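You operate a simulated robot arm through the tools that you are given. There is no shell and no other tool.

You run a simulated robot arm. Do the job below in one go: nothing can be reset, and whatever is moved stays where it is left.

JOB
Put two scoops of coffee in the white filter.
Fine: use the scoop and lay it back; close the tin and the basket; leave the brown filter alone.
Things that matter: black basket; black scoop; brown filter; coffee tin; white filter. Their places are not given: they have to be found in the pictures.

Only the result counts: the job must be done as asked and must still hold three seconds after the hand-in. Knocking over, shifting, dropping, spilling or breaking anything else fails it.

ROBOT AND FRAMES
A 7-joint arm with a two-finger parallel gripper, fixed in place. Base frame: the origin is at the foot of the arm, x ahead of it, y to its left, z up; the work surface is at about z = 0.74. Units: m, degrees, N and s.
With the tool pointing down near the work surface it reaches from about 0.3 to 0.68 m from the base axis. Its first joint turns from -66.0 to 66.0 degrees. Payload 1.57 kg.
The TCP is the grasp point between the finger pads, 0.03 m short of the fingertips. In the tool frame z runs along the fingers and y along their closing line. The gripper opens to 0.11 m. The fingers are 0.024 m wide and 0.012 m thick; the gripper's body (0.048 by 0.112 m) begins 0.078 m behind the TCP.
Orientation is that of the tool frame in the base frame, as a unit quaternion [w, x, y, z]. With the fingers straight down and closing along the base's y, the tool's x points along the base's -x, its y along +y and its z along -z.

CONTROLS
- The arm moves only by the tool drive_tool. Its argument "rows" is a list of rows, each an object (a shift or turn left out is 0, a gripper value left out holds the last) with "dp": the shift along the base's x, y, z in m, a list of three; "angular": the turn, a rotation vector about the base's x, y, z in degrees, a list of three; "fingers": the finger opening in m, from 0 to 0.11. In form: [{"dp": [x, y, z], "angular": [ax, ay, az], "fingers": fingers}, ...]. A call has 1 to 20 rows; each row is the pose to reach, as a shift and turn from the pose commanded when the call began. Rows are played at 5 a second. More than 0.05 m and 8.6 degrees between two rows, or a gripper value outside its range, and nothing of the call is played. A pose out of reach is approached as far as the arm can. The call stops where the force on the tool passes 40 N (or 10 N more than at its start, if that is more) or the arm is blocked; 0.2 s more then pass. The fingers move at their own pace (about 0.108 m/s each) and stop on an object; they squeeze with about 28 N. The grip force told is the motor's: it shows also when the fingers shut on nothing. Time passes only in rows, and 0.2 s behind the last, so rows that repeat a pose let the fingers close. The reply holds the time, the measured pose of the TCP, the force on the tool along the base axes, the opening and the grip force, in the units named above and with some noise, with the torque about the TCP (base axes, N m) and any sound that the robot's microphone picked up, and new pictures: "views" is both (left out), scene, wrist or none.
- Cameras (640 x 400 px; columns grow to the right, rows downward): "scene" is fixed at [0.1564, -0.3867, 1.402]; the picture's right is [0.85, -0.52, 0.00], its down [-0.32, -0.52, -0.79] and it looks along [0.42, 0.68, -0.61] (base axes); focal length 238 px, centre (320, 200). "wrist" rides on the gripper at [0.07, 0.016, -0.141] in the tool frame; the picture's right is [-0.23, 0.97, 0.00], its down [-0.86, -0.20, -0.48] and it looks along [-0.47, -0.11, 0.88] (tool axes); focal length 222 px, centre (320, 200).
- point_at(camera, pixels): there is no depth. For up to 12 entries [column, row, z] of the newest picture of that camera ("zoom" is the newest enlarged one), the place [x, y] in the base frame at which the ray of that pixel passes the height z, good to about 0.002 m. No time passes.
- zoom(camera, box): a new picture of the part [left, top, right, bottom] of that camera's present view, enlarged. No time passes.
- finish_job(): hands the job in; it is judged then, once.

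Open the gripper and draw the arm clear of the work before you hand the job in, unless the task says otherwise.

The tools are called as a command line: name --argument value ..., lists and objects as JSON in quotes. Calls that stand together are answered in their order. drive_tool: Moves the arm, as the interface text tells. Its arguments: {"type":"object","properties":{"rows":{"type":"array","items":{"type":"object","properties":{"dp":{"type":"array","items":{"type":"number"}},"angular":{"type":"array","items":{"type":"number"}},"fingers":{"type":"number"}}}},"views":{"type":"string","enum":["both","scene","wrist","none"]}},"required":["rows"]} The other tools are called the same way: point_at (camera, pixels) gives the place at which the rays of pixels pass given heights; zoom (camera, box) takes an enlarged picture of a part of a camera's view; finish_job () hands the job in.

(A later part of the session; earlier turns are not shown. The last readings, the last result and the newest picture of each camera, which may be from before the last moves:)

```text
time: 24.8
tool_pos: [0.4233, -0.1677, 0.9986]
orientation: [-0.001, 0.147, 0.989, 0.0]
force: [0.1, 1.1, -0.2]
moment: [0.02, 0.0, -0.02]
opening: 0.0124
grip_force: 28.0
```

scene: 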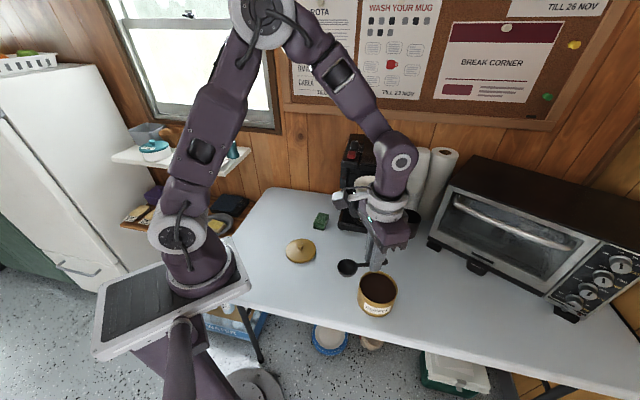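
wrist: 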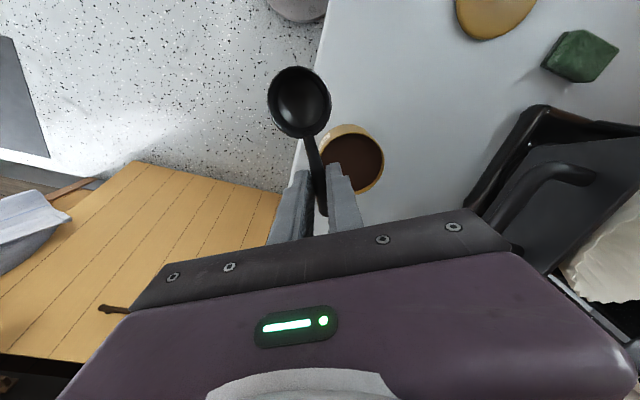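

Bowl now faces the robot with yaw ≈ -17°. Before loading coffee, I dry-run the trip to above the basket to check pose feasibility and view the filter.

drive_tool --rows '[{"dp": [0, 0, 0.05]}, {"dp": [0, 0, 0.1]}, {"dp": [0, 0, 0.15]}, {"dp": [0.015, 0.02, 0.19]}, {"dp": [0.04, 0.05, 0.2]}, {"dp": [0.065, 0.085, 0.2]}, {"dp": [0.09, 0.12, 0.2]}, {"dp": [0.115, 0.155, 0.2]}, {"dp": [0.137, 0.178, 0.2]}, {"dp": [0.137, 0.178, 0.2]}]'

zoom --camera "scene" --box '[300, 90, 460, 240]'

zoom --camera "wrist" --box '[220, 20, 540, 240]'

```text
time: 27.0
tool_pos: [0.5604, 0.0116, 1.198]
orientation: [0.0, 0.145, 0.989, 0.001]
force: [0.1, 0.3, -0.4]
moment: [0.04, 0.0, 0.03]
opening: 0.0125
grip_force: 28.2
```

scene: 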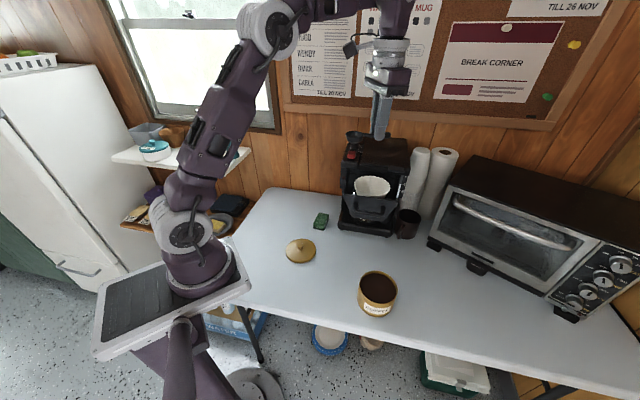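
wrist: 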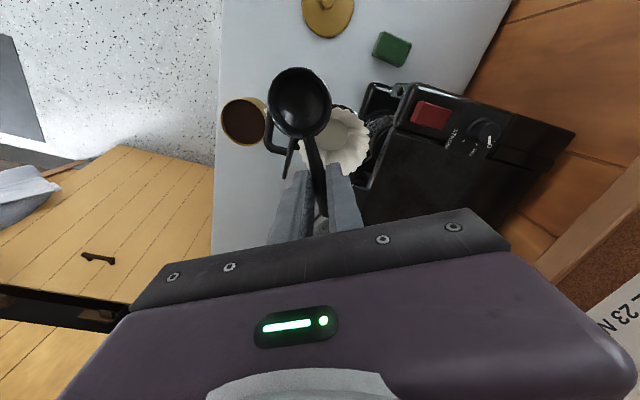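

```text
2.67 times, centred on (380, 165) of scene
```

zoom: 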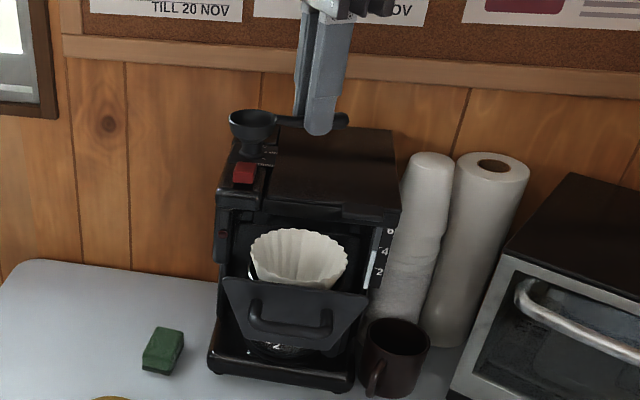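

```text
1.82 times, centred on (380, 130) of wrist
```

zoom: 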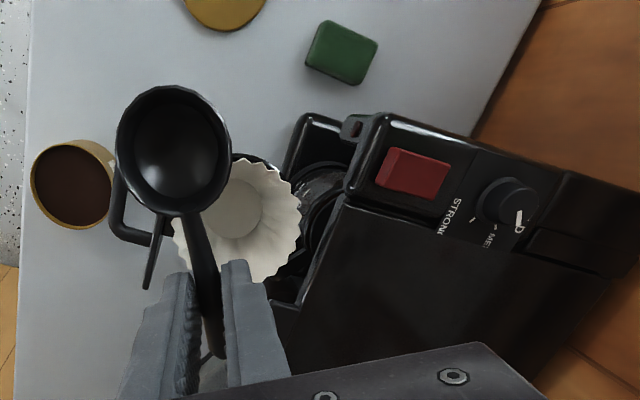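

The wrist view shows the filter at about (340,137) and the machine head's front edge to its right. I compute the filter centre and head position.

point_at --camera "wrist" --pixels '[[369, 135.5, 1.04], [341.5, 108.2, 1.04], [347, 174, 1.04], [303, 149, 1.04], [332, 134.4, 0.96], [332, 134.4, 0.98], [397, 127, 1.12], [362, 187, 1.12], [397, 127, 1.15], [362, 187, 1.15]]'

point_at --camera "scene" --pixels '[[354, 188, 1.04], [390.5, 192, 1.04], [372, 180, 1.04], [372, 197, 1.04], [345, 167, 1.1], [392, 172, 1.1], [345, 167, 1.15], [392, 172, 1.15]]'

```text
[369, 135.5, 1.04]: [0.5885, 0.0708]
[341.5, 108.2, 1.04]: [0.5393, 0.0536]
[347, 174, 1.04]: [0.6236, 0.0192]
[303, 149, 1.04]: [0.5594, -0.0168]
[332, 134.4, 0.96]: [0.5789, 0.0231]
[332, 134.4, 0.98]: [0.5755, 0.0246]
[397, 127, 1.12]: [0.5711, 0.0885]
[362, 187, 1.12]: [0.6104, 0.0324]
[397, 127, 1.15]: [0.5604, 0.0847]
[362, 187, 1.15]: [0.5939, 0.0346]
```

```text
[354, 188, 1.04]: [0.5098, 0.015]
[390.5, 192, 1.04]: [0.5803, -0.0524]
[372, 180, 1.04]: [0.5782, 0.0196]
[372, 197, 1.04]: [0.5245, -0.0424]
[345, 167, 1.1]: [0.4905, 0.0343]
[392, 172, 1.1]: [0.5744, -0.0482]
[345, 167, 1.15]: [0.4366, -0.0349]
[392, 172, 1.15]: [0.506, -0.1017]
```

Filter rim centre resolves to about (0.579,0.022,1.0). I triangulate the red button to get the machine head's height.

point_at --camera "wrist" --pixels '[[430.5, 114.6, 1.06], [430.5, 114.6, 1.09], [430.5, 114.6, 1.12]]'

point_at --camera "scene" --pixels '[[351.5, 154.9, 1.06], [351.5, 154.9, 1.09], [351.5, 154.9, 1.12]]'

zoom --camera "scene" --box '[330, 100, 420, 200]'

```text
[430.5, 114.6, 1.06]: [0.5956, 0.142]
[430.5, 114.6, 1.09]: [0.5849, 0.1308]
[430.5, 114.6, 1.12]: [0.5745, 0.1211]
```

```text
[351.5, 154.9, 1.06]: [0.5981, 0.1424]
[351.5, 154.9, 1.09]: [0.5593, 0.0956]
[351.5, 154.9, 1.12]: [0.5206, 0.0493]
```

```text
4.00 times, centred on (375, 150) of scene
```

zoom: 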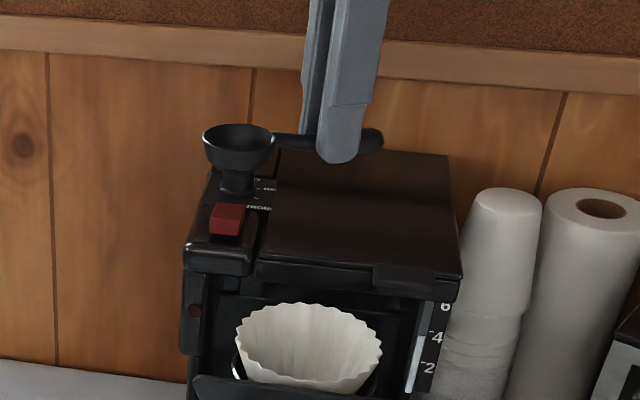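

Head top is at z≈1.06, so the pour pose clears it. I dry-run the tilting trajectory (3 cm higher than planned) with the empty scoop to verify reach and clearance.

drive_tool --rows '[{"dp": [0.044, -0.006, -0.02]}, {"dp": [0.0886, -0.0114, -0.038]}, {"dp": [0.0877, -0.0112, -0.0396], "angular": [-2.328, -7.656, 0]}, {"dp": [0.0856, -0.0105, -0.0413], "angular": [-4.656, -15.312, 0]}, {"dp": [0.0822, -0.0095, -0.0435], "angular": [-6.984, -22.968, 0]}, {"dp": [0.0775, -0.0081, -0.0462], "angular": [-9.312, -30.624, 0]}, {"dp": [0.0716, -0.0063, -0.0498], "angular": [-11.64, -38.28, 0]}, {"dp": [0.0646, -0.0042, -0.0543], "angular": [-13.968, -45.936, 0]}, {"dp": [0.0567, -0.0018, -0.0558], "angular": [-16.296, -53.592, 0]}, {"dp": [0.048, 0.0009, -0.0506], "angular": [-18.624, -61.248, 0]}, {"dp": [0.0388, 0.0037, -0.0467], "angular": [-20.952, -68.904, 0]}, {"dp": [0.0291, 0.0066, -0.0441], "angular": [-23.28, -76.56, 0]}, {"dp": [0.0191, 0.0096, -0.0431], "angular": [-25.608, -84.216, 0]}, {"dp": [0.0191, 0.0096, -0.0431], "angular": [-25.608, -84.216, 0]}]'

zoom --camera "scene" --box '[300, 80, 460, 240]'

```text
time: 30.0
tool_pos: [0.5794, 0.0202, 1.1555]
orientation: [0.687, 0.105, 0.711, -0.105]
force: [-1.2, -0.2, -0.1]
moment: [-0.01, 0.01, -0.02]
opening: 0.0125
grip_force: 27.9
out of reach, approached as far as the arm can: row 2
```

scene: 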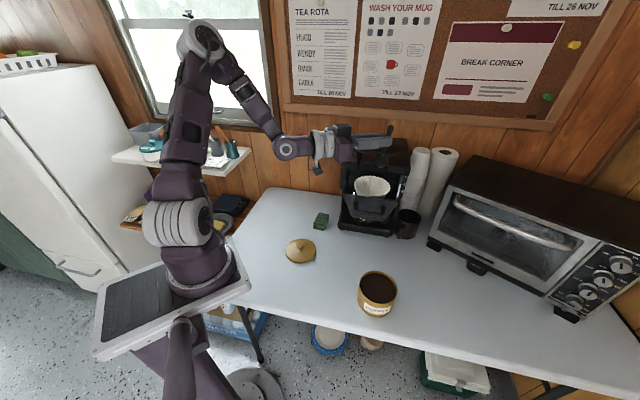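
wrist: 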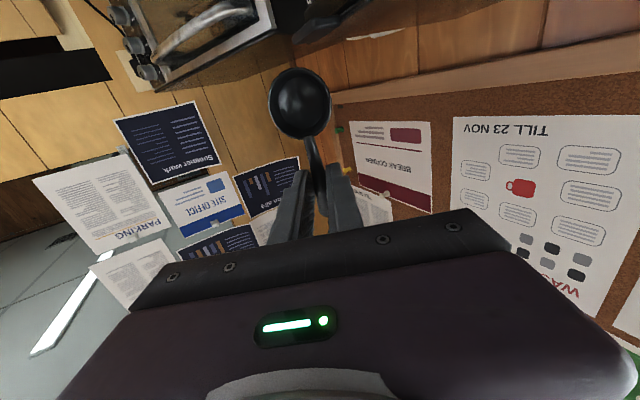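

```text
2.50 times, centred on (380, 160) of scene
```

zoom: 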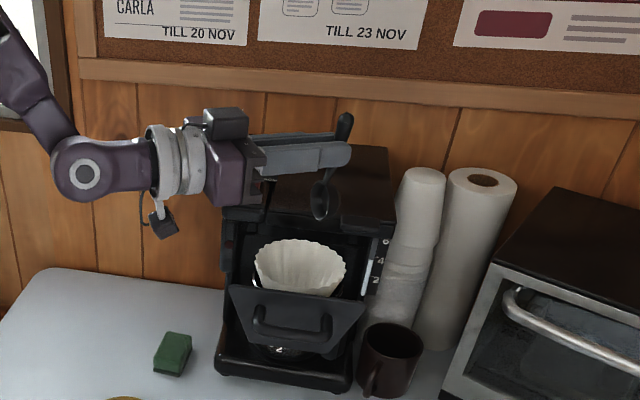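

The pour pose is reachable and clear. I refine the filter's centre from the scene view (centre ≈(372.5,187)).

point_at --camera "scene" --pixels '[[372.4, 187, 0.99], [372.4, 187, 1.0], [372.4, 187, 1.01], [372.4, 187, 1.02], [354, 186, 1.0], [390.8, 190, 1.0], [371, 176.5, 1.0]]'

zoom --camera "scene" --box '[340, 160, 410, 220]'

```text
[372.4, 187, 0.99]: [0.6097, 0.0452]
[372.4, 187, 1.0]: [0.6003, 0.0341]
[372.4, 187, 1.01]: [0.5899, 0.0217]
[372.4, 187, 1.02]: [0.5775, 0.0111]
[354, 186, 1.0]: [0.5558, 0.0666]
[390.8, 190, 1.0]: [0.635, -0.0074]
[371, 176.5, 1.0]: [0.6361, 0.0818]
```

```text
6.67 times, centred on (375, 190) of scene
```

zoom: 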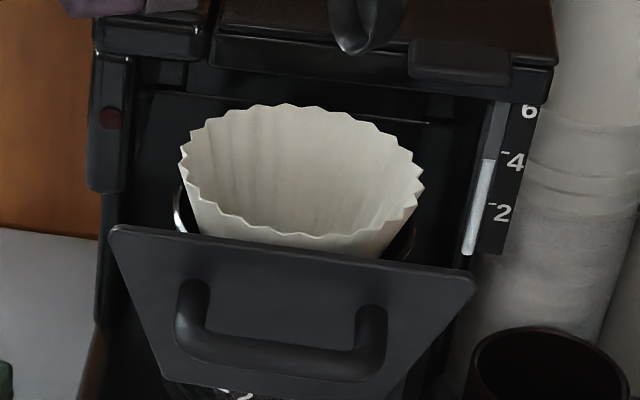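

Filter centre is ≈(0.588,0.022), rim z≈1.01. Now I bring the empty scoop, pitched about 60°, back to above the open tin.

drive_tool --rows '[{"dp": [0, -0.03, 0], "angular": [2.037, 6.699, 0]}, {"dp": [-0.01, -0.065, 0], "angular": [4.074, 13.398, 0]}, {"dp": [-0.02, -0.1, 0], "angular": [6.111, 20.097, 0]}, {"dp": [-0.035, -0.135, 0], "angular": [8.148, 26.796, 0]}, {"dp": [-0.055, -0.165, 0], "angular": [8.148, 26.796, 0]}, {"dp": [-0.0735, -0.175, -0.03], "angular": [8.148, 26.796, 0]}, {"dp": [-0.0735, -0.175, -0.07], "angular": [8.148, 26.796, 0]}, {"dp": [-0.0735, -0.175, -0.11], "angular": [8.148, 26.796, 0]}, {"dp": [-0.0735, -0.175, -0.15], "angular": [8.148, 26.796, 0]}, {"dp": [-0.0735, -0.175, -0.19], "angular": [8.148, 26.796, 0]}, {"dp": [-0.0735, -0.175, -0.215], "angular": [8.148, 26.796, 0]}, {"dp": [-0.0735, -0.175, -0.215], "angular": [8.148, 26.796, 0]}]'

zoom --camera "scene" --box '[300, 200, 460, 320]'

zoom --camera "wrist" --box '[180, 20, 460, 240]'

```text
time: 32.6
tool_pos: [0.5061, -0.155, 0.9414]
orientation: [0.495, 0.125, 0.857, -0.074]
force: [0.6, -0.5, 0.2]
moment: [0.02, 0.01, -0.01]
opening: 0.0127
grip_force: 28.2
```

scene: 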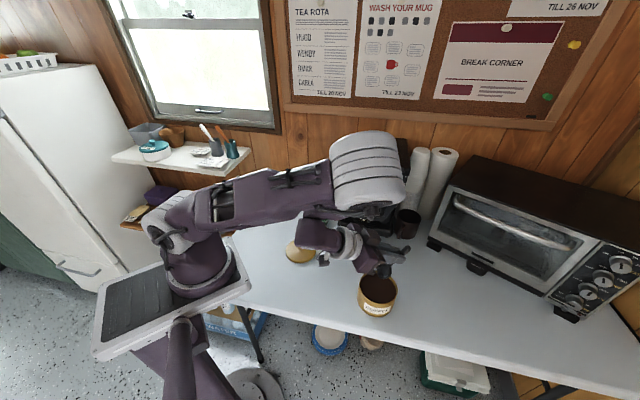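
wrist: 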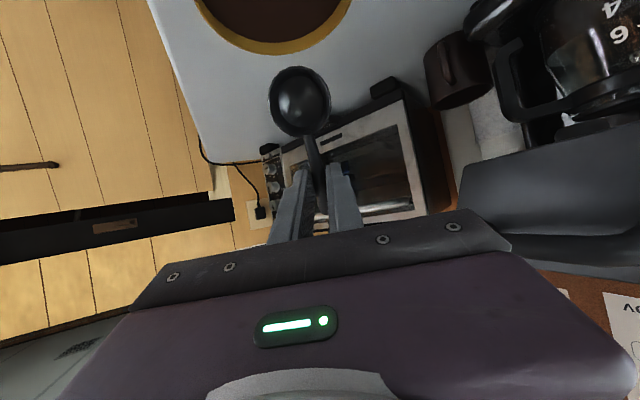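

```text
3.33 times, centred on (380, 260) of scene
```

zoom: 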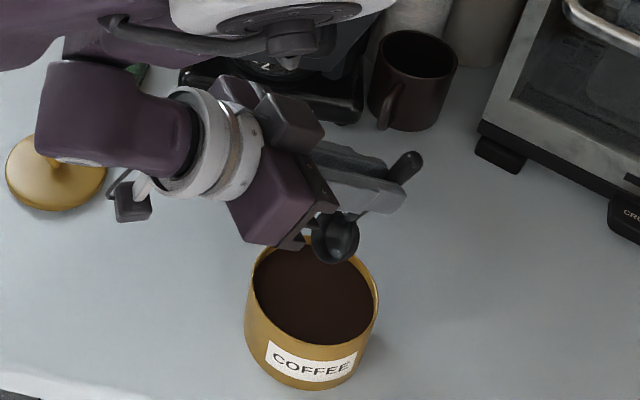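

```text
1.82 times, centred on (320, 130) of wrist
```

zoom: 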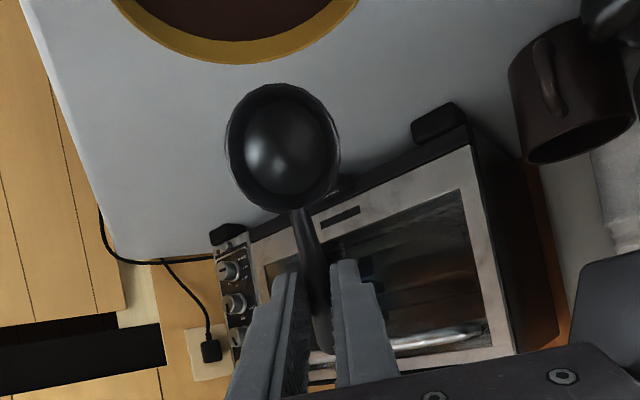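

The pitched bowl is right above the tin centre with the arm folded clear of the basket. I lower it into the coffee.

drive_tool --rows '[{"dp": [0, 0, -0.03]}, {"dp": [0, 0, -0.055]}, {"dp": [0, 0, -0.075]}, {"dp": [0, 0, -0.09]}, {"dp": [0, 0, -0.1]}, {"dp": [0, 0, -0.1]}]'

zoom --camera "scene" --box '[300, 200, 460, 320]'

zoom --camera "wrist" --box '[180, 20, 460, 240]'

```text
time: 34.0
tool_pos: [0.5078, -0.1548, 0.8436]
orientation: [0.498, 0.124, 0.855, -0.074]
force: [11.6, -3.1, 24.8]
moment: [-0.17, -0.67, 0.0]
opening: 0.0129
grip_force: 28.2
```

scene: 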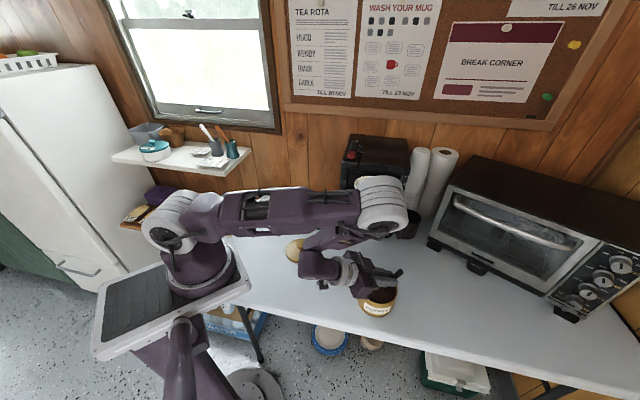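
wrist: 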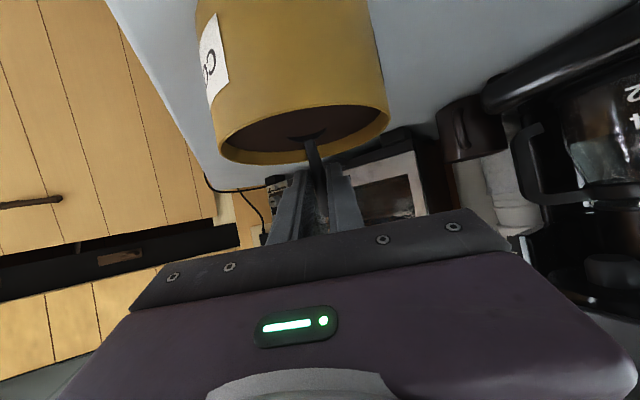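

```text
3.33 times, centred on (380, 260) of scene
```

zoom: 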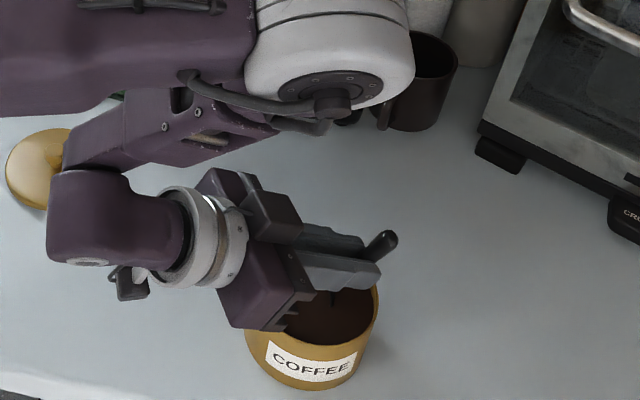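

```text
1.82 times, centred on (320, 130) of wrist
```

zoom: 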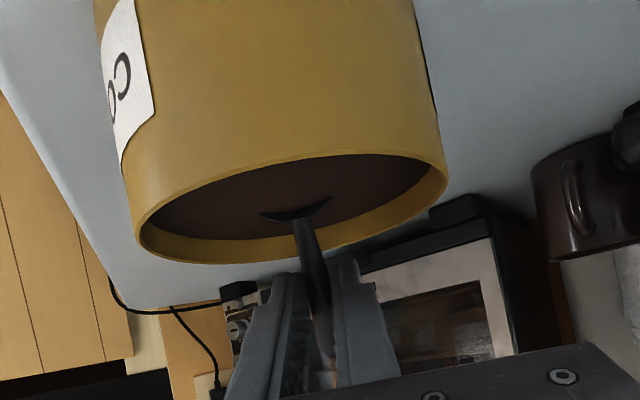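

The bowl is buried with its heel at the surface (about 25 N resistance). I now sweep it level through the coffee and then raise it, still over the tin.

drive_tool --rows '[{"dp": [0.001, 0, 0.001], "angular": [1.746, 5.742, 0]}, {"dp": [0.001, 0, 0.002], "angular": [3.492, 11.484, 0]}, {"dp": [0.002, -0.001, 0.003], "angular": [5.238, 17.226, 0]}, {"dp": [0.003, -0.001, 0.004], "angular": [6.984, 22.968, 0]}, {"dp": [0.004, -0.001, 0.005], "angular": [8.73, 28.71, 0]}, {"dp": [0.006, -0.002, 0.008], "angular": [10.476, 34.452, 0]}, {"dp": [0.008, -0.002, 0.012], "angular": [12.222, 40.194, 0]}, {"dp": [0.01, -0.003, 0.016], "angular": [13.968, 45.936, 0]}, {"dp": [0.012, -0.003, 0.02], "angular": [15.714, 51.678, 0]}, {"dp": [0.0134, -0.004, 0.026], "angular": [17.46, 57.42, 0]}, {"dp": [0.0134, -0.004, 0.034], "angular": [17.46, 57.42, 0]}]'

zoom --camera "scene" --box '[300, 200, 460, 320]'

zoom --camera "wrist" --box '[180, 20, 460, 240]'

```text
time: 36.4
tool_pos: [0.5207, -0.1583, 0.874]
orientation: [-0.001, 0.145, 0.989, 0.001]
force: [0.5, -0.1, -0.3]
moment: [0.01, -0.01, 0.0]
opening: 0.0124
grip_force: 28.1
```

scene: 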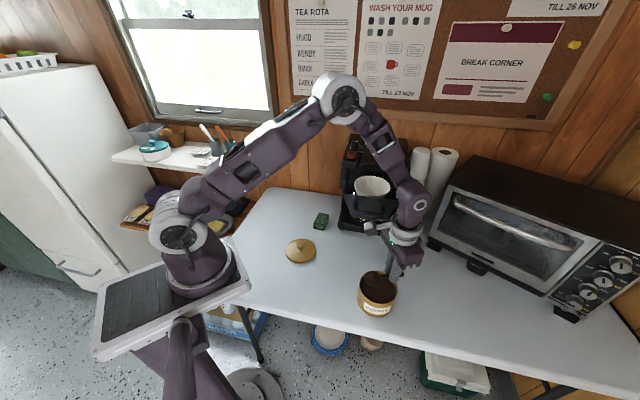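
wrist: 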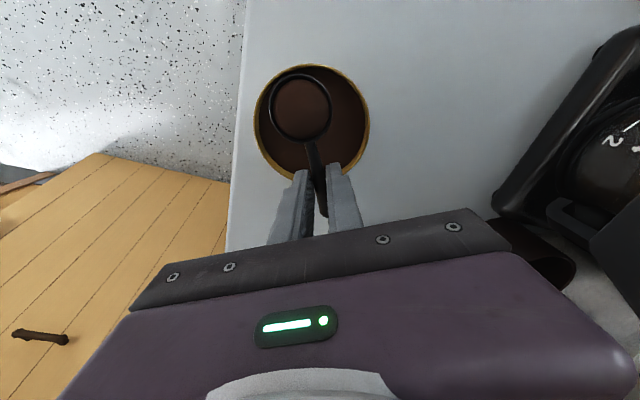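

```text
3.33 times, centred on (380, 260) of scene
```

zoom: 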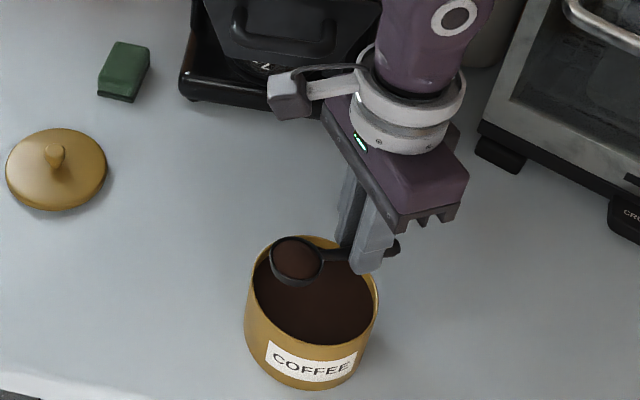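

```text
1.82 times, centred on (320, 130) of wrist
```

zoom: 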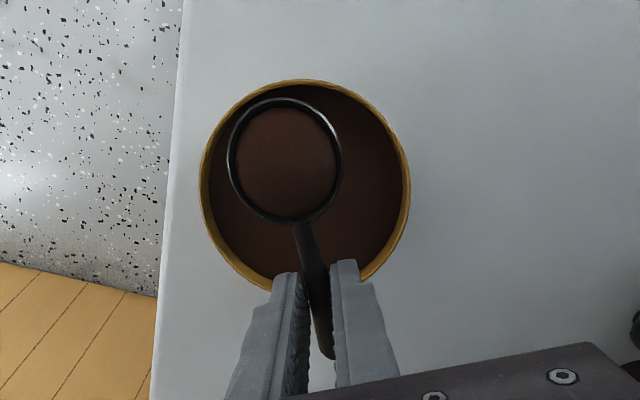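

A full, level scoop of coffee is in the bowl and the tool is level. I raise it smoothly and carry it above the filter at z≈1.14.

drive_tool --rows '[{"dp": [0, 0, 0.02]}, {"dp": [-0.005, 0.001, 0.05]}, {"dp": [-0.015, 0.002, 0.08]}, {"dp": [-0.025, 0.004, 0.11]}, {"dp": [-0.035, 0.006, 0.14]}, {"dp": [-0.042, 0.007, 0.17]}, {"dp": [-0.048, 0.008, 0.2]}, {"dp": [-0.05, 0.008, 0.23]}, {"dp": [-0.05, 0.008, 0.255]}, {"dp": [-0.045, 0.013, 0.27]}, {"dp": [-0.03, 0.03, 0.275]}, {"dp": [-0.01, 0.05, 0.275]}, {"dp": [0.012, 0.07, 0.275]}, {"dp": [0.034, 0.092, 0.275]}, {"dp": [0.056, 0.114, 0.275]}, {"dp": [0.078, 0.136, 0.275]}, {"dp": [0.096, 0.154, 0.275]}, {"dp": [0.104, 0.161, 0.275]}, {"dp": [0.104, 0.161, 0.275]}]'

zoom --camera "wrist" --box '[220, 20, 500, 240]'

zoom --camera "scene" --box '[300, 90, 460, 240]'

```text
time: 40.4
tool_pos: [0.6225, 0.003, 1.1506]
orientation: [0.0, 0.145, 0.989, 0.001]
force: [-0.1, -0.3, -0.2]
moment: [0.0, 0.01, 0.0]
opening: 0.0125
grip_force: 28.4
```

scene: 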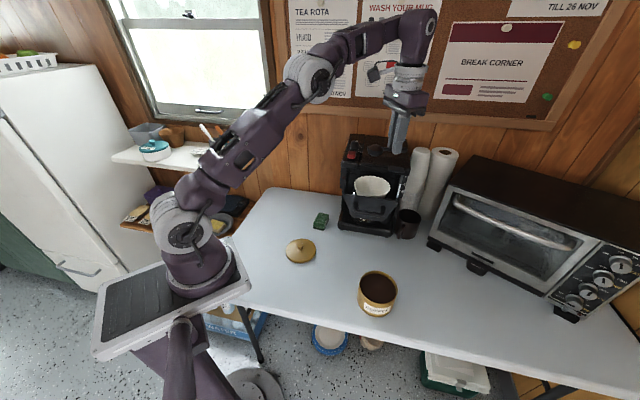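
wrist: 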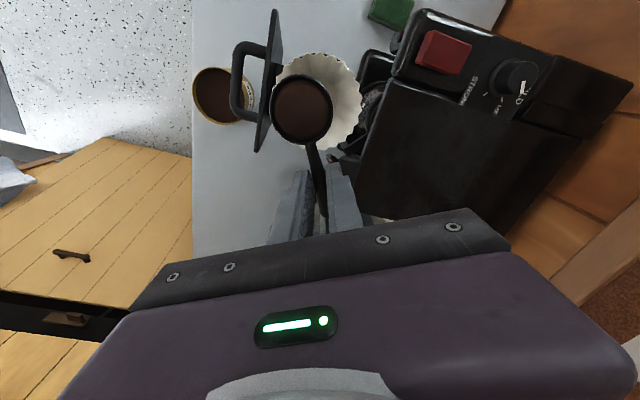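

```text
1.82 times, centred on (360, 130) of wrist
```

zoom: 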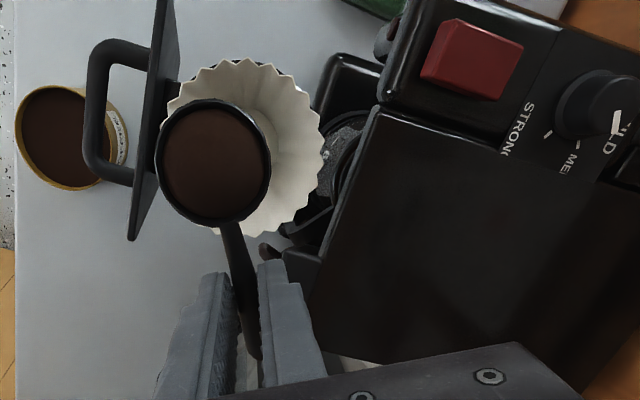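

```text
2.67 times, centred on (380, 165) of scene
```

zoom: 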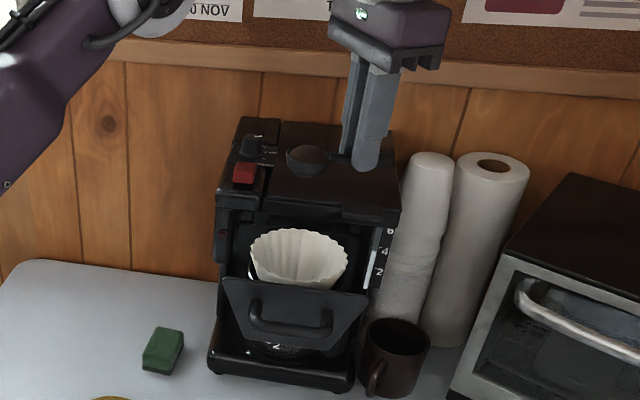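

The full scoop is level above the front part of the filter. I recheck the filter rim location from this closer view before tilting.

point_at --camera "wrist" --pixels '[[361.6, 97, 1.01], [313.3, 54.2, 1.01], [324.3, 147.6, 1.01], [345, 66, 1.01], [345, 130, 1.01], [276, 9, 1.02], [260, 150, 1.02]]'

```text
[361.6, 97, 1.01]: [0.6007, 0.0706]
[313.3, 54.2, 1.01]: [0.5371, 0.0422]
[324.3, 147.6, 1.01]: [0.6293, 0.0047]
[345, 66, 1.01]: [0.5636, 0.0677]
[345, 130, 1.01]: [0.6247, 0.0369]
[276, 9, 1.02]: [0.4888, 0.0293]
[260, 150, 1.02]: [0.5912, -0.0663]
```

Filter centre is ≈(0.583,0.024). I tilt the scoop progressively, keeping its lip over the filter's centre, to pour the first scoop.

drive_tool --rows '[{"dp": [0.0055, 0, -0.0052], "angular": [-2.328, -7.656, 0]}, {"dp": [0.0105, 0, -0.0099], "angular": [-4.656, -15.312, 0]}, {"dp": [0.0135, 0.0011, -0.0151], "angular": [-6.984, -22.968, 0]}, {"dp": [0.0135, 0.0025, -0.0208], "angular": [-9.312, -30.624, 0]}, {"dp": [0.0115, 0.0043, -0.0274], "angular": [-11.64, -38.28, 0]}, {"dp": [0.0095, 0.0064, -0.0349], "angular": [-13.968, -45.936, 0]}, {"dp": [0.0016, 0.0088, -0.0384], "angular": [-16.296, -53.592, 0]}, {"dp": [-0.0071, 0.0115, -0.0332], "angular": [-18.624, -61.248, 0]}, {"dp": [-0.0163, 0.0143, -0.0293], "angular": [-20.952, -68.904, 0]}, {"dp": [-0.026, 0.0172, -0.0267], "angular": [-23.28, -76.56, 0]}, {"dp": [-0.036, 0.0202, -0.0257], "angular": [-25.608, -84.216, 0]}, {"dp": [-0.046, 0.0233, -0.026], "angular": [-27.936, -91.872, 0]}, {"dp": [-0.0559, 0.0263, -0.0278], "angular": [-30.264, -99.528, 0]}, {"dp": [-0.0559, 0.0263, -0.0278], "angular": [-30.264, -99.528, 0]}, {"dp": [-0.0559, 0.0263, -0.0278], "angular": [-30.264, -99.528, 0]}]'

zoom --camera "wrist" --box '[220, 20, 420, 240]'

zoom --camera "scene" --box '[310, 100, 430, 240]'

```text
time: 43.6
tool_pos: [0.5673, 0.0298, 1.122]
orientation: [0.78, 0.089, 0.608, -0.118]
force: [0.2, -0.5, -0.4]
moment: [-0.03, 0.02, -0.04]
opening: 0.0125
grip_force: 28.2
```

scene: 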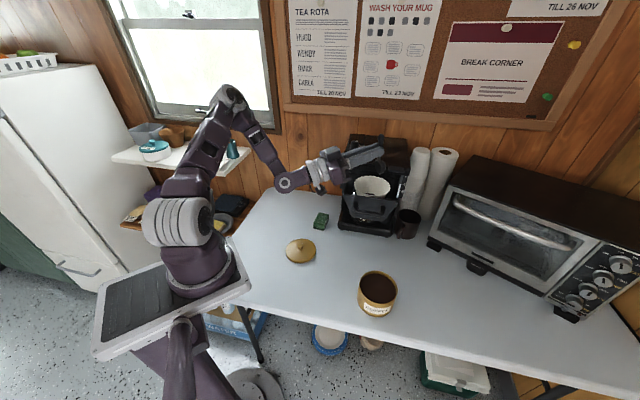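
wrist: 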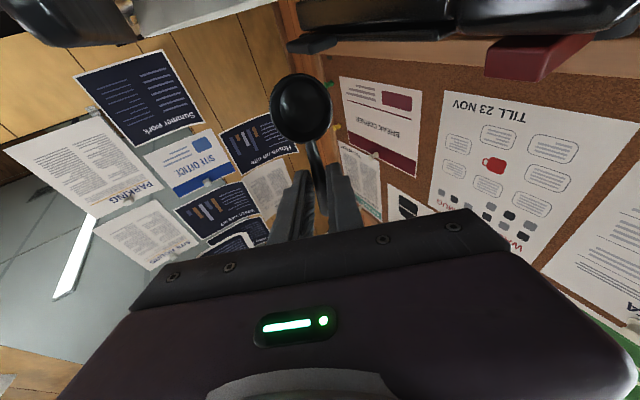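

```text
1.82 times, centred on (320, 130) of wrist
```

zoom: 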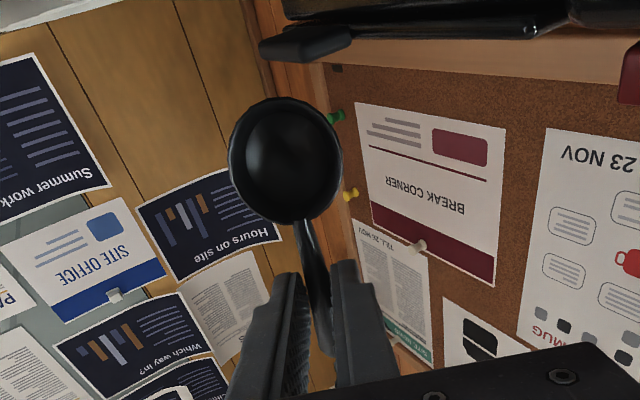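

```text
2.86 times, centred on (370, 170) of scene
```

zoom: 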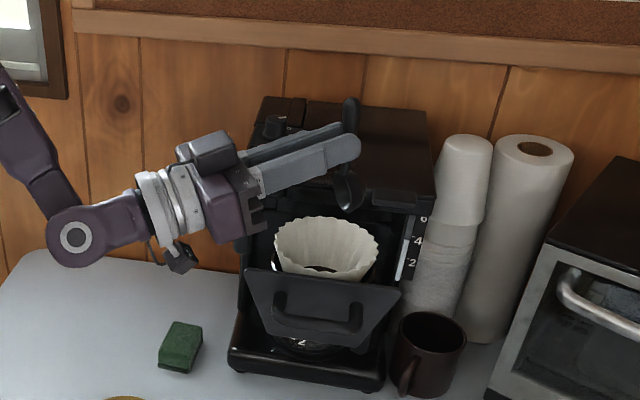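

The bowl is empty and coffee shows in the filter's bottom (zoom (325,268)). I return to the tin for the second scoop along the same route.

drive_tool --rows '[{"dp": [0, 0, 0.03], "angular": [2.133, 7.015, 0]}, {"dp": [0, -0.03, 0.035], "angular": [4.266, 14.03, 0]}, {"dp": [-0.005, -0.065, 0.035], "angular": [6.4, 21.05, 0]}, {"dp": [-0.01, -0.1, 0.035], "angular": [8.53, 28.06, 0]}, {"dp": [-0.02, -0.135, 0.035], "angular": [10.67, 35.08, 0]}, {"dp": [-0.04, -0.165, 0.03], "angular": [12.8, 42.1, 0]}, {"dp": [-0.061, -0.183, 0.01], "angular": [12.8, 42.1, 0]}, {"dp": [-0.061, -0.185, -0.03], "angular": [12.8, 42.1, 0]}, {"dp": [-0.061, -0.185, -0.07], "angular": [12.8, 42.1, 0]}, {"dp": [-0.061, -0.185, -0.11], "angular": [12.8, 42.1, 0]}, {"dp": [-0.061, -0.185, -0.15], "angular": [12.8, 42.1, 0]}, {"dp": [-0.061, -0.185, -0.1805], "angular": [12.8, 42.1, 0]}, {"dp": [-0.061, -0.185, -0.1805], "angular": [12.8, 42.1, 0]}]'

zoom --camera "scene" --box '[300, 200, 460, 320]'

zoom --camera "scene" --box '[330, 140, 430, 240]'

```text
time: 46.4
tool_pos: [0.5075, -0.1557, 0.9401]
orientation: [0.495, 0.126, 0.857, -0.075]
force: [0.8, 0.4, -0.9]
moment: [0.0, 0.03, -0.01]
opening: 0.0126
grip_force: 28.1
```

scene: 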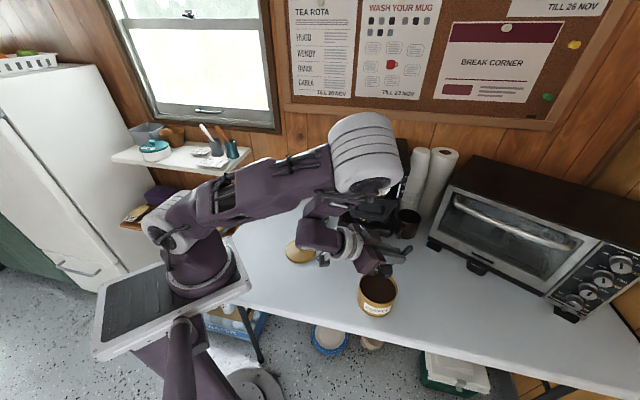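
wrist: 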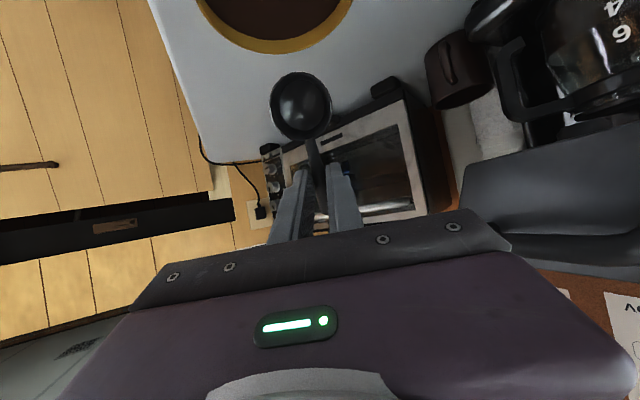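

```text
3.33 times, centred on (380, 260) of scene
```

zoom: 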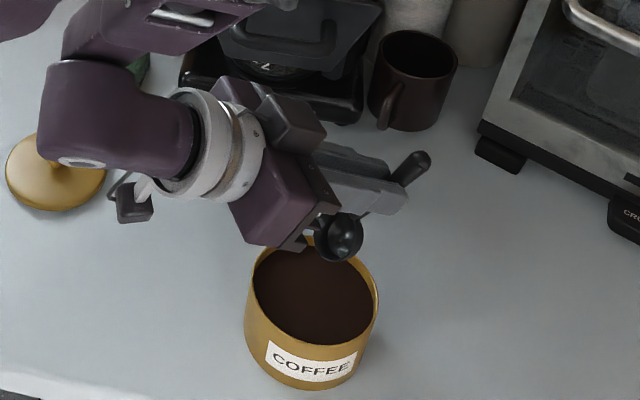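

```text
4.00 times, centred on (380, 190) of scene
```

zoom: 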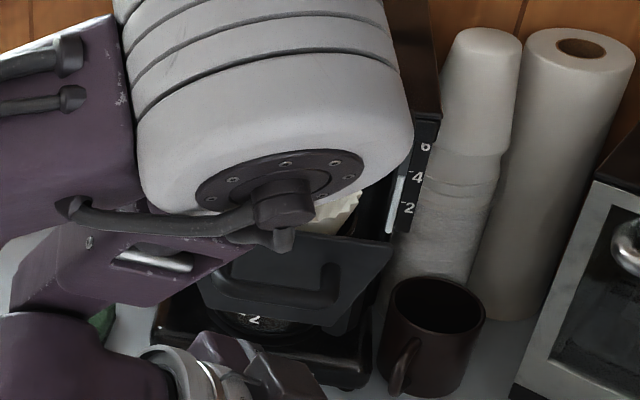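

Same pose as before the first dip. I dip again, identically.

drive_tool --rows '[{"dp": [-0.001, 0.001, -0.03]}, {"dp": [-0.001, 0.001, -0.055]}, {"dp": [-0.001, 0.001, -0.075]}, {"dp": [-0.001, 0.001, -0.09]}, {"dp": [-0.001, 0.001, -0.1]}, {"dp": [-0.001, 0.001, -0.1]}]'

zoom --camera "wrist" --box '[180, 20, 460, 240]'

```text
time: 47.8
tool_pos: [0.5076, -0.1557, 0.8447]
orientation: [0.497, 0.126, 0.855, -0.075]
force: [1.0, 0.0, 17.6]
moment: [-0.02, 0.06, 0.0]
opening: 0.0126
grip_force: 27.9
```

scene: 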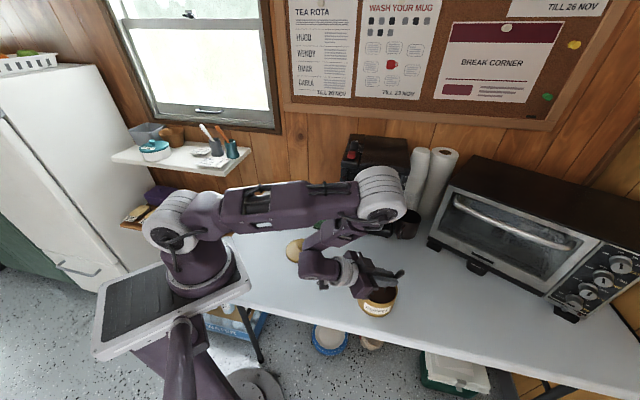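
wrist: 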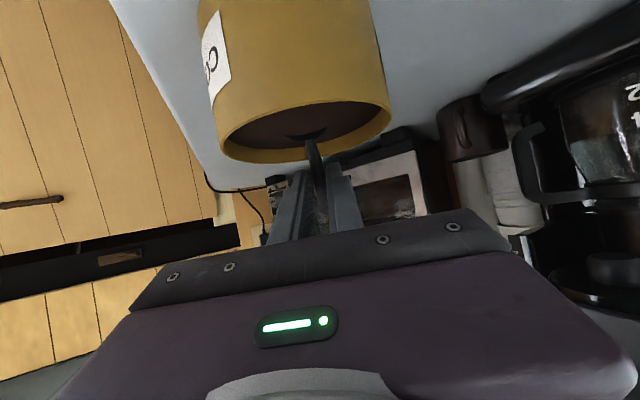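

```text
1.82 times, centred on (320, 130) of wrist
```

zoom: 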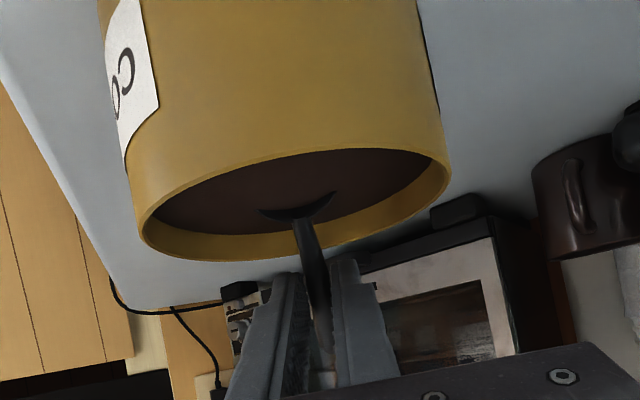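

The bowl is buried again. I sweep it level and raise it as before.

drive_tool --rows '[{"dp": [0.001, 0, 0.001], "angular": [1.746, 5.742, 0]}, {"dp": [0.001, 0, 0.002], "angular": [3.492, 11.484, 0]}, {"dp": [0.002, -0.001, 0.003], "angular": [5.238, 17.226, 0]}, {"dp": [0.003, -0.001, 0.004], "angular": [6.984, 22.968, 0]}, {"dp": [0.004, -0.001, 0.005], "angular": [8.73, 28.71, 0]}, {"dp": [0.006, -0.002, 0.008], "angular": [10.476, 34.452, 0]}, {"dp": [0.008, -0.002, 0.012], "angular": [12.222, 40.194, 0]}, {"dp": [0.01, -0.003, 0.016], "angular": [13.968, 45.936, 0]}, {"dp": [0.012, -0.003, 0.02], "angular": [15.714, 51.678, 0]}, {"dp": [0.0134, -0.004, 0.026], "angular": [17.46, 57.42, 0]}, {"dp": [0.0134, -0.004, 0.034], "angular": [17.46, 57.42, 0]}]'

zoom --camera "scene" --box '[300, 200, 460, 320]'

zoom --camera "wrist" --box '[180, 20, 460, 240]'

```text
time: 50.2
tool_pos: [0.5204, -0.1576, 0.8769]
orientation: [0.0, 0.144, 0.99, 0.0]
force: [0.3, -0.3, 0.2]
moment: [0.02, -0.03, -0.03]
opening: 0.0125
grip_force: 27.6
```

scene: 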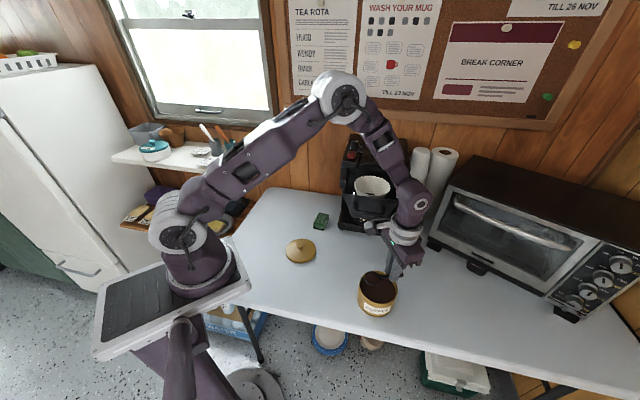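
wrist: 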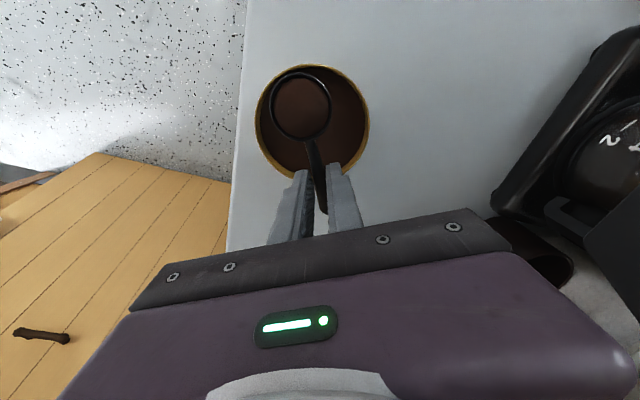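

```text
3.33 times, centred on (380, 260) of scene
```

zoom: 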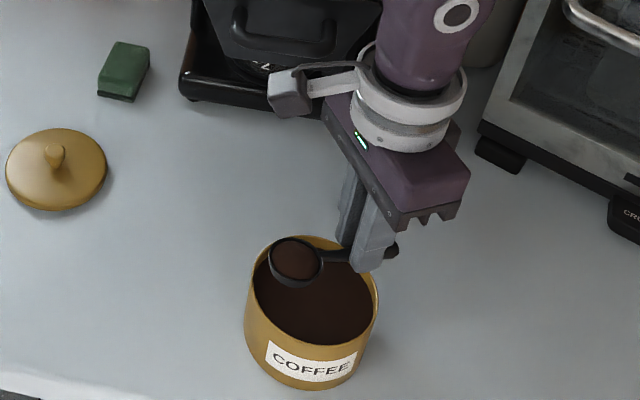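

```text
1.82 times, centred on (320, 130) of wrist
```

zoom: 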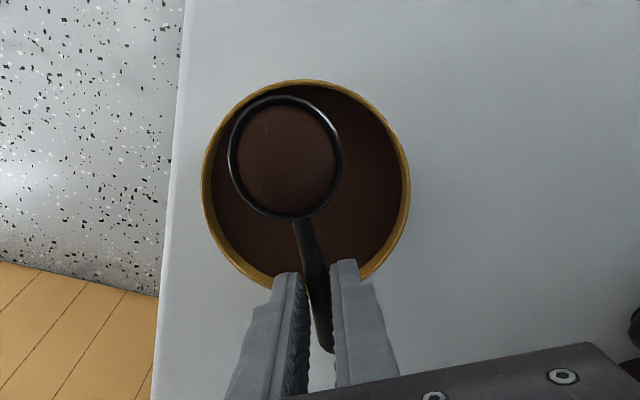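

The second scoop is full and level. I carry it along the same route to above the filter.

drive_tool --rows '[{"dp": [0, 0, 0.02]}, {"dp": [-0.005, 0.001, 0.05]}, {"dp": [-0.015, 0.002, 0.08]}, {"dp": [-0.025, 0.004, 0.11]}, {"dp": [-0.035, 0.006, 0.14]}, {"dp": [-0.042, 0.007, 0.17]}, {"dp": [-0.048, 0.008, 0.2]}, {"dp": [-0.05, 0.008, 0.23]}, {"dp": [-0.05, 0.008, 0.255]}, {"dp": [-0.045, 0.013, 0.27]}, {"dp": [-0.03, 0.03, 0.273]}, {"dp": [-0.01, 0.05, 0.273]}, {"dp": [0.012, 0.07, 0.273]}, {"dp": [0.034, 0.092, 0.273]}, {"dp": [0.056, 0.114, 0.273]}, {"dp": [0.078, 0.136, 0.273]}, {"dp": [0.096, 0.154, 0.273]}, {"dp": [0.104, 0.161, 0.273]}, {"dp": [0.104, 0.161, 0.273]}]'

zoom --camera "wrist" --box '[220, 20, 500, 240]'

```text
time: 54.2
tool_pos: [0.6223, 0.0013, 1.1484]
orientation: [0.0, 0.146, 0.989, -0.001]
force: [-0.1, 0.2, -0.4]
moment: [-0.05, 0.0, 0.03]
opening: 0.0127
grip_force: 28.2
```

scene: 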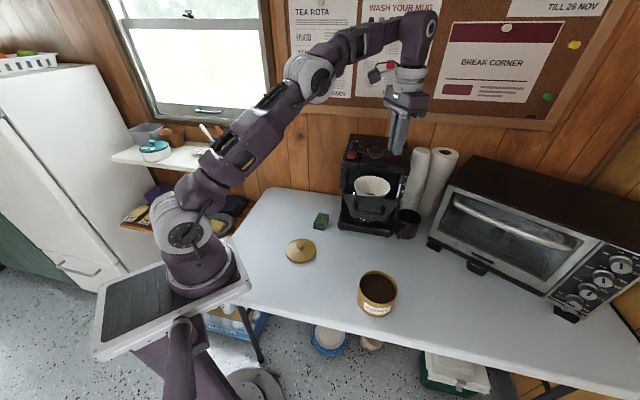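
wrist: 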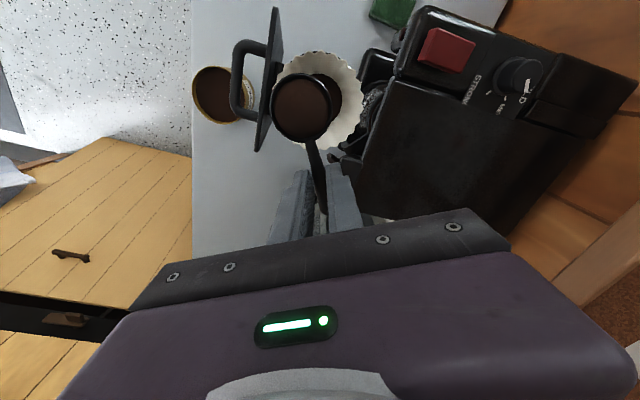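

```text
1.82 times, centred on (360, 130) of wrist
```

zoom: 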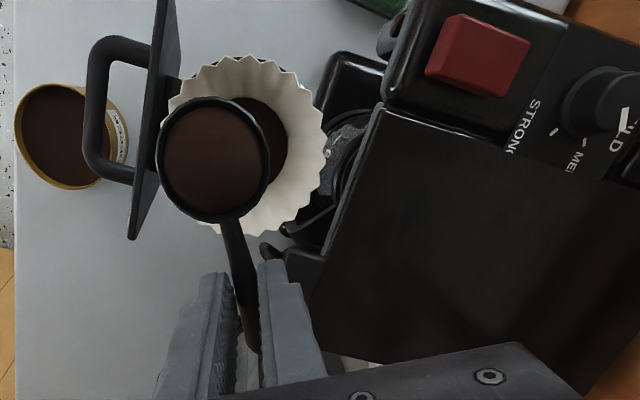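

The first scoop sits in the bottom of the filter, nothing spilled. I pour the second with the same trajectory.

drive_tool --rows '[{"dp": [0.0055, 0.001, -0.0042], "angular": [-2.328, -7.656, 0]}, {"dp": [0.0105, 0.001, -0.0079], "angular": [-4.656, -15.312, 0]}, {"dp": [0.0135, 0.0021, -0.0131], "angular": [-6.984, -22.968, 0]}, {"dp": [0.0135, 0.0035, -0.0188], "angular": [-9.312, -30.624, 0]}, {"dp": [0.0115, 0.0053, -0.0254], "angular": [-11.64, -38.28, 0]}, {"dp": [0.0095, 0.0074, -0.0329], "angular": [-13.968, -45.936, 0]}, {"dp": [0.0016, 0.0098, -0.0364], "angular": [-16.296, -53.592, 0]}, {"dp": [-0.0071, 0.0125, -0.0312], "angular": [-18.624, -61.248, 0]}, {"dp": [-0.0163, 0.0153, -0.0273], "angular": [-20.952, -68.904, 0]}, {"dp": [-0.026, 0.0182, -0.0247], "angular": [-23.28, -76.56, 0]}, {"dp": [-0.036, 0.0212, -0.0237], "angular": [-25.608, -84.216, 0]}, {"dp": [-0.046, 0.0243, -0.024], "angular": [-27.936, -91.872, 0]}, {"dp": [-0.0559, 0.0273, -0.0258], "angular": [-30.264, -99.528, 0]}, {"dp": [-0.0559, 0.0273, -0.0258], "angular": [-30.264, -99.528, 0]}, {"dp": [-0.0559, 0.0273, -0.0258], "angular": [-30.264, -99.528, 0]}]'

zoom --camera "wrist" --box '[220, 20, 420, 240]'

zoom --camera "scene" --box '[310, 100, 430, 240]'

```text
time: 57.4
tool_pos: [0.5685, 0.0275, 1.1228]
orientation: [0.78, 0.09, 0.608, -0.118]
force: [0.1, -0.1, 0.0]
moment: [0.01, 0.02, 0.01]
opening: 0.0124
grip_force: 28.4
```

scene: 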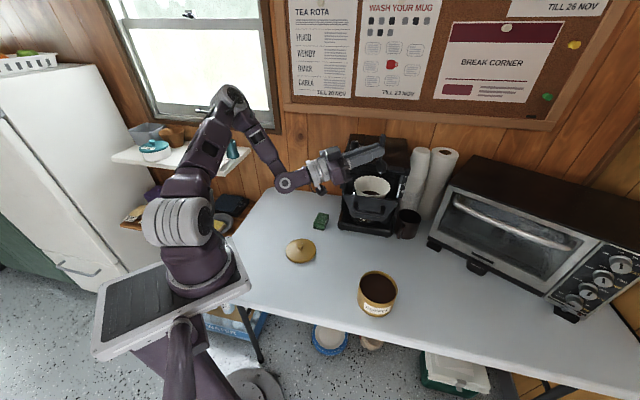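
wrist: 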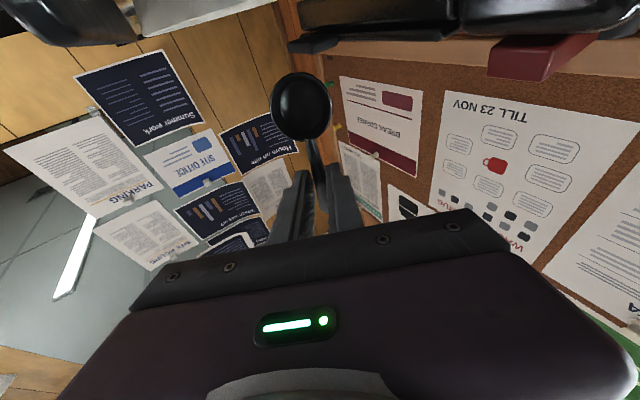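

```text
1.82 times, centred on (320, 130) of wrist
```

zoom: 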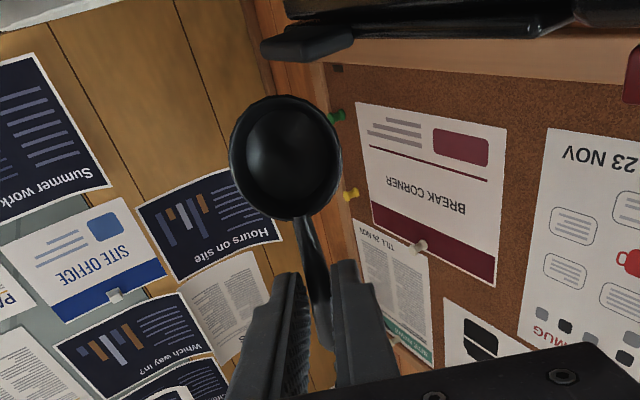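

```text
2.86 times, centred on (370, 170) of scene
```

zoom: 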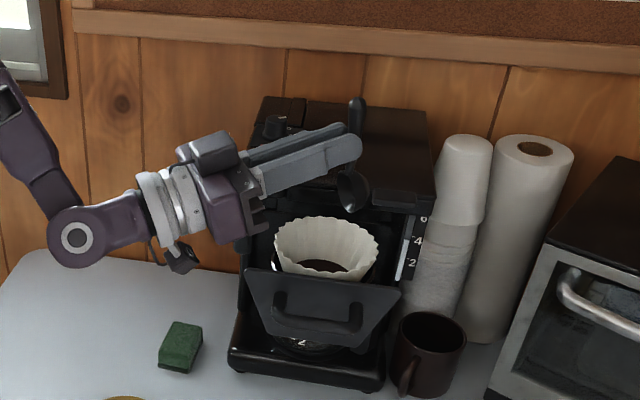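

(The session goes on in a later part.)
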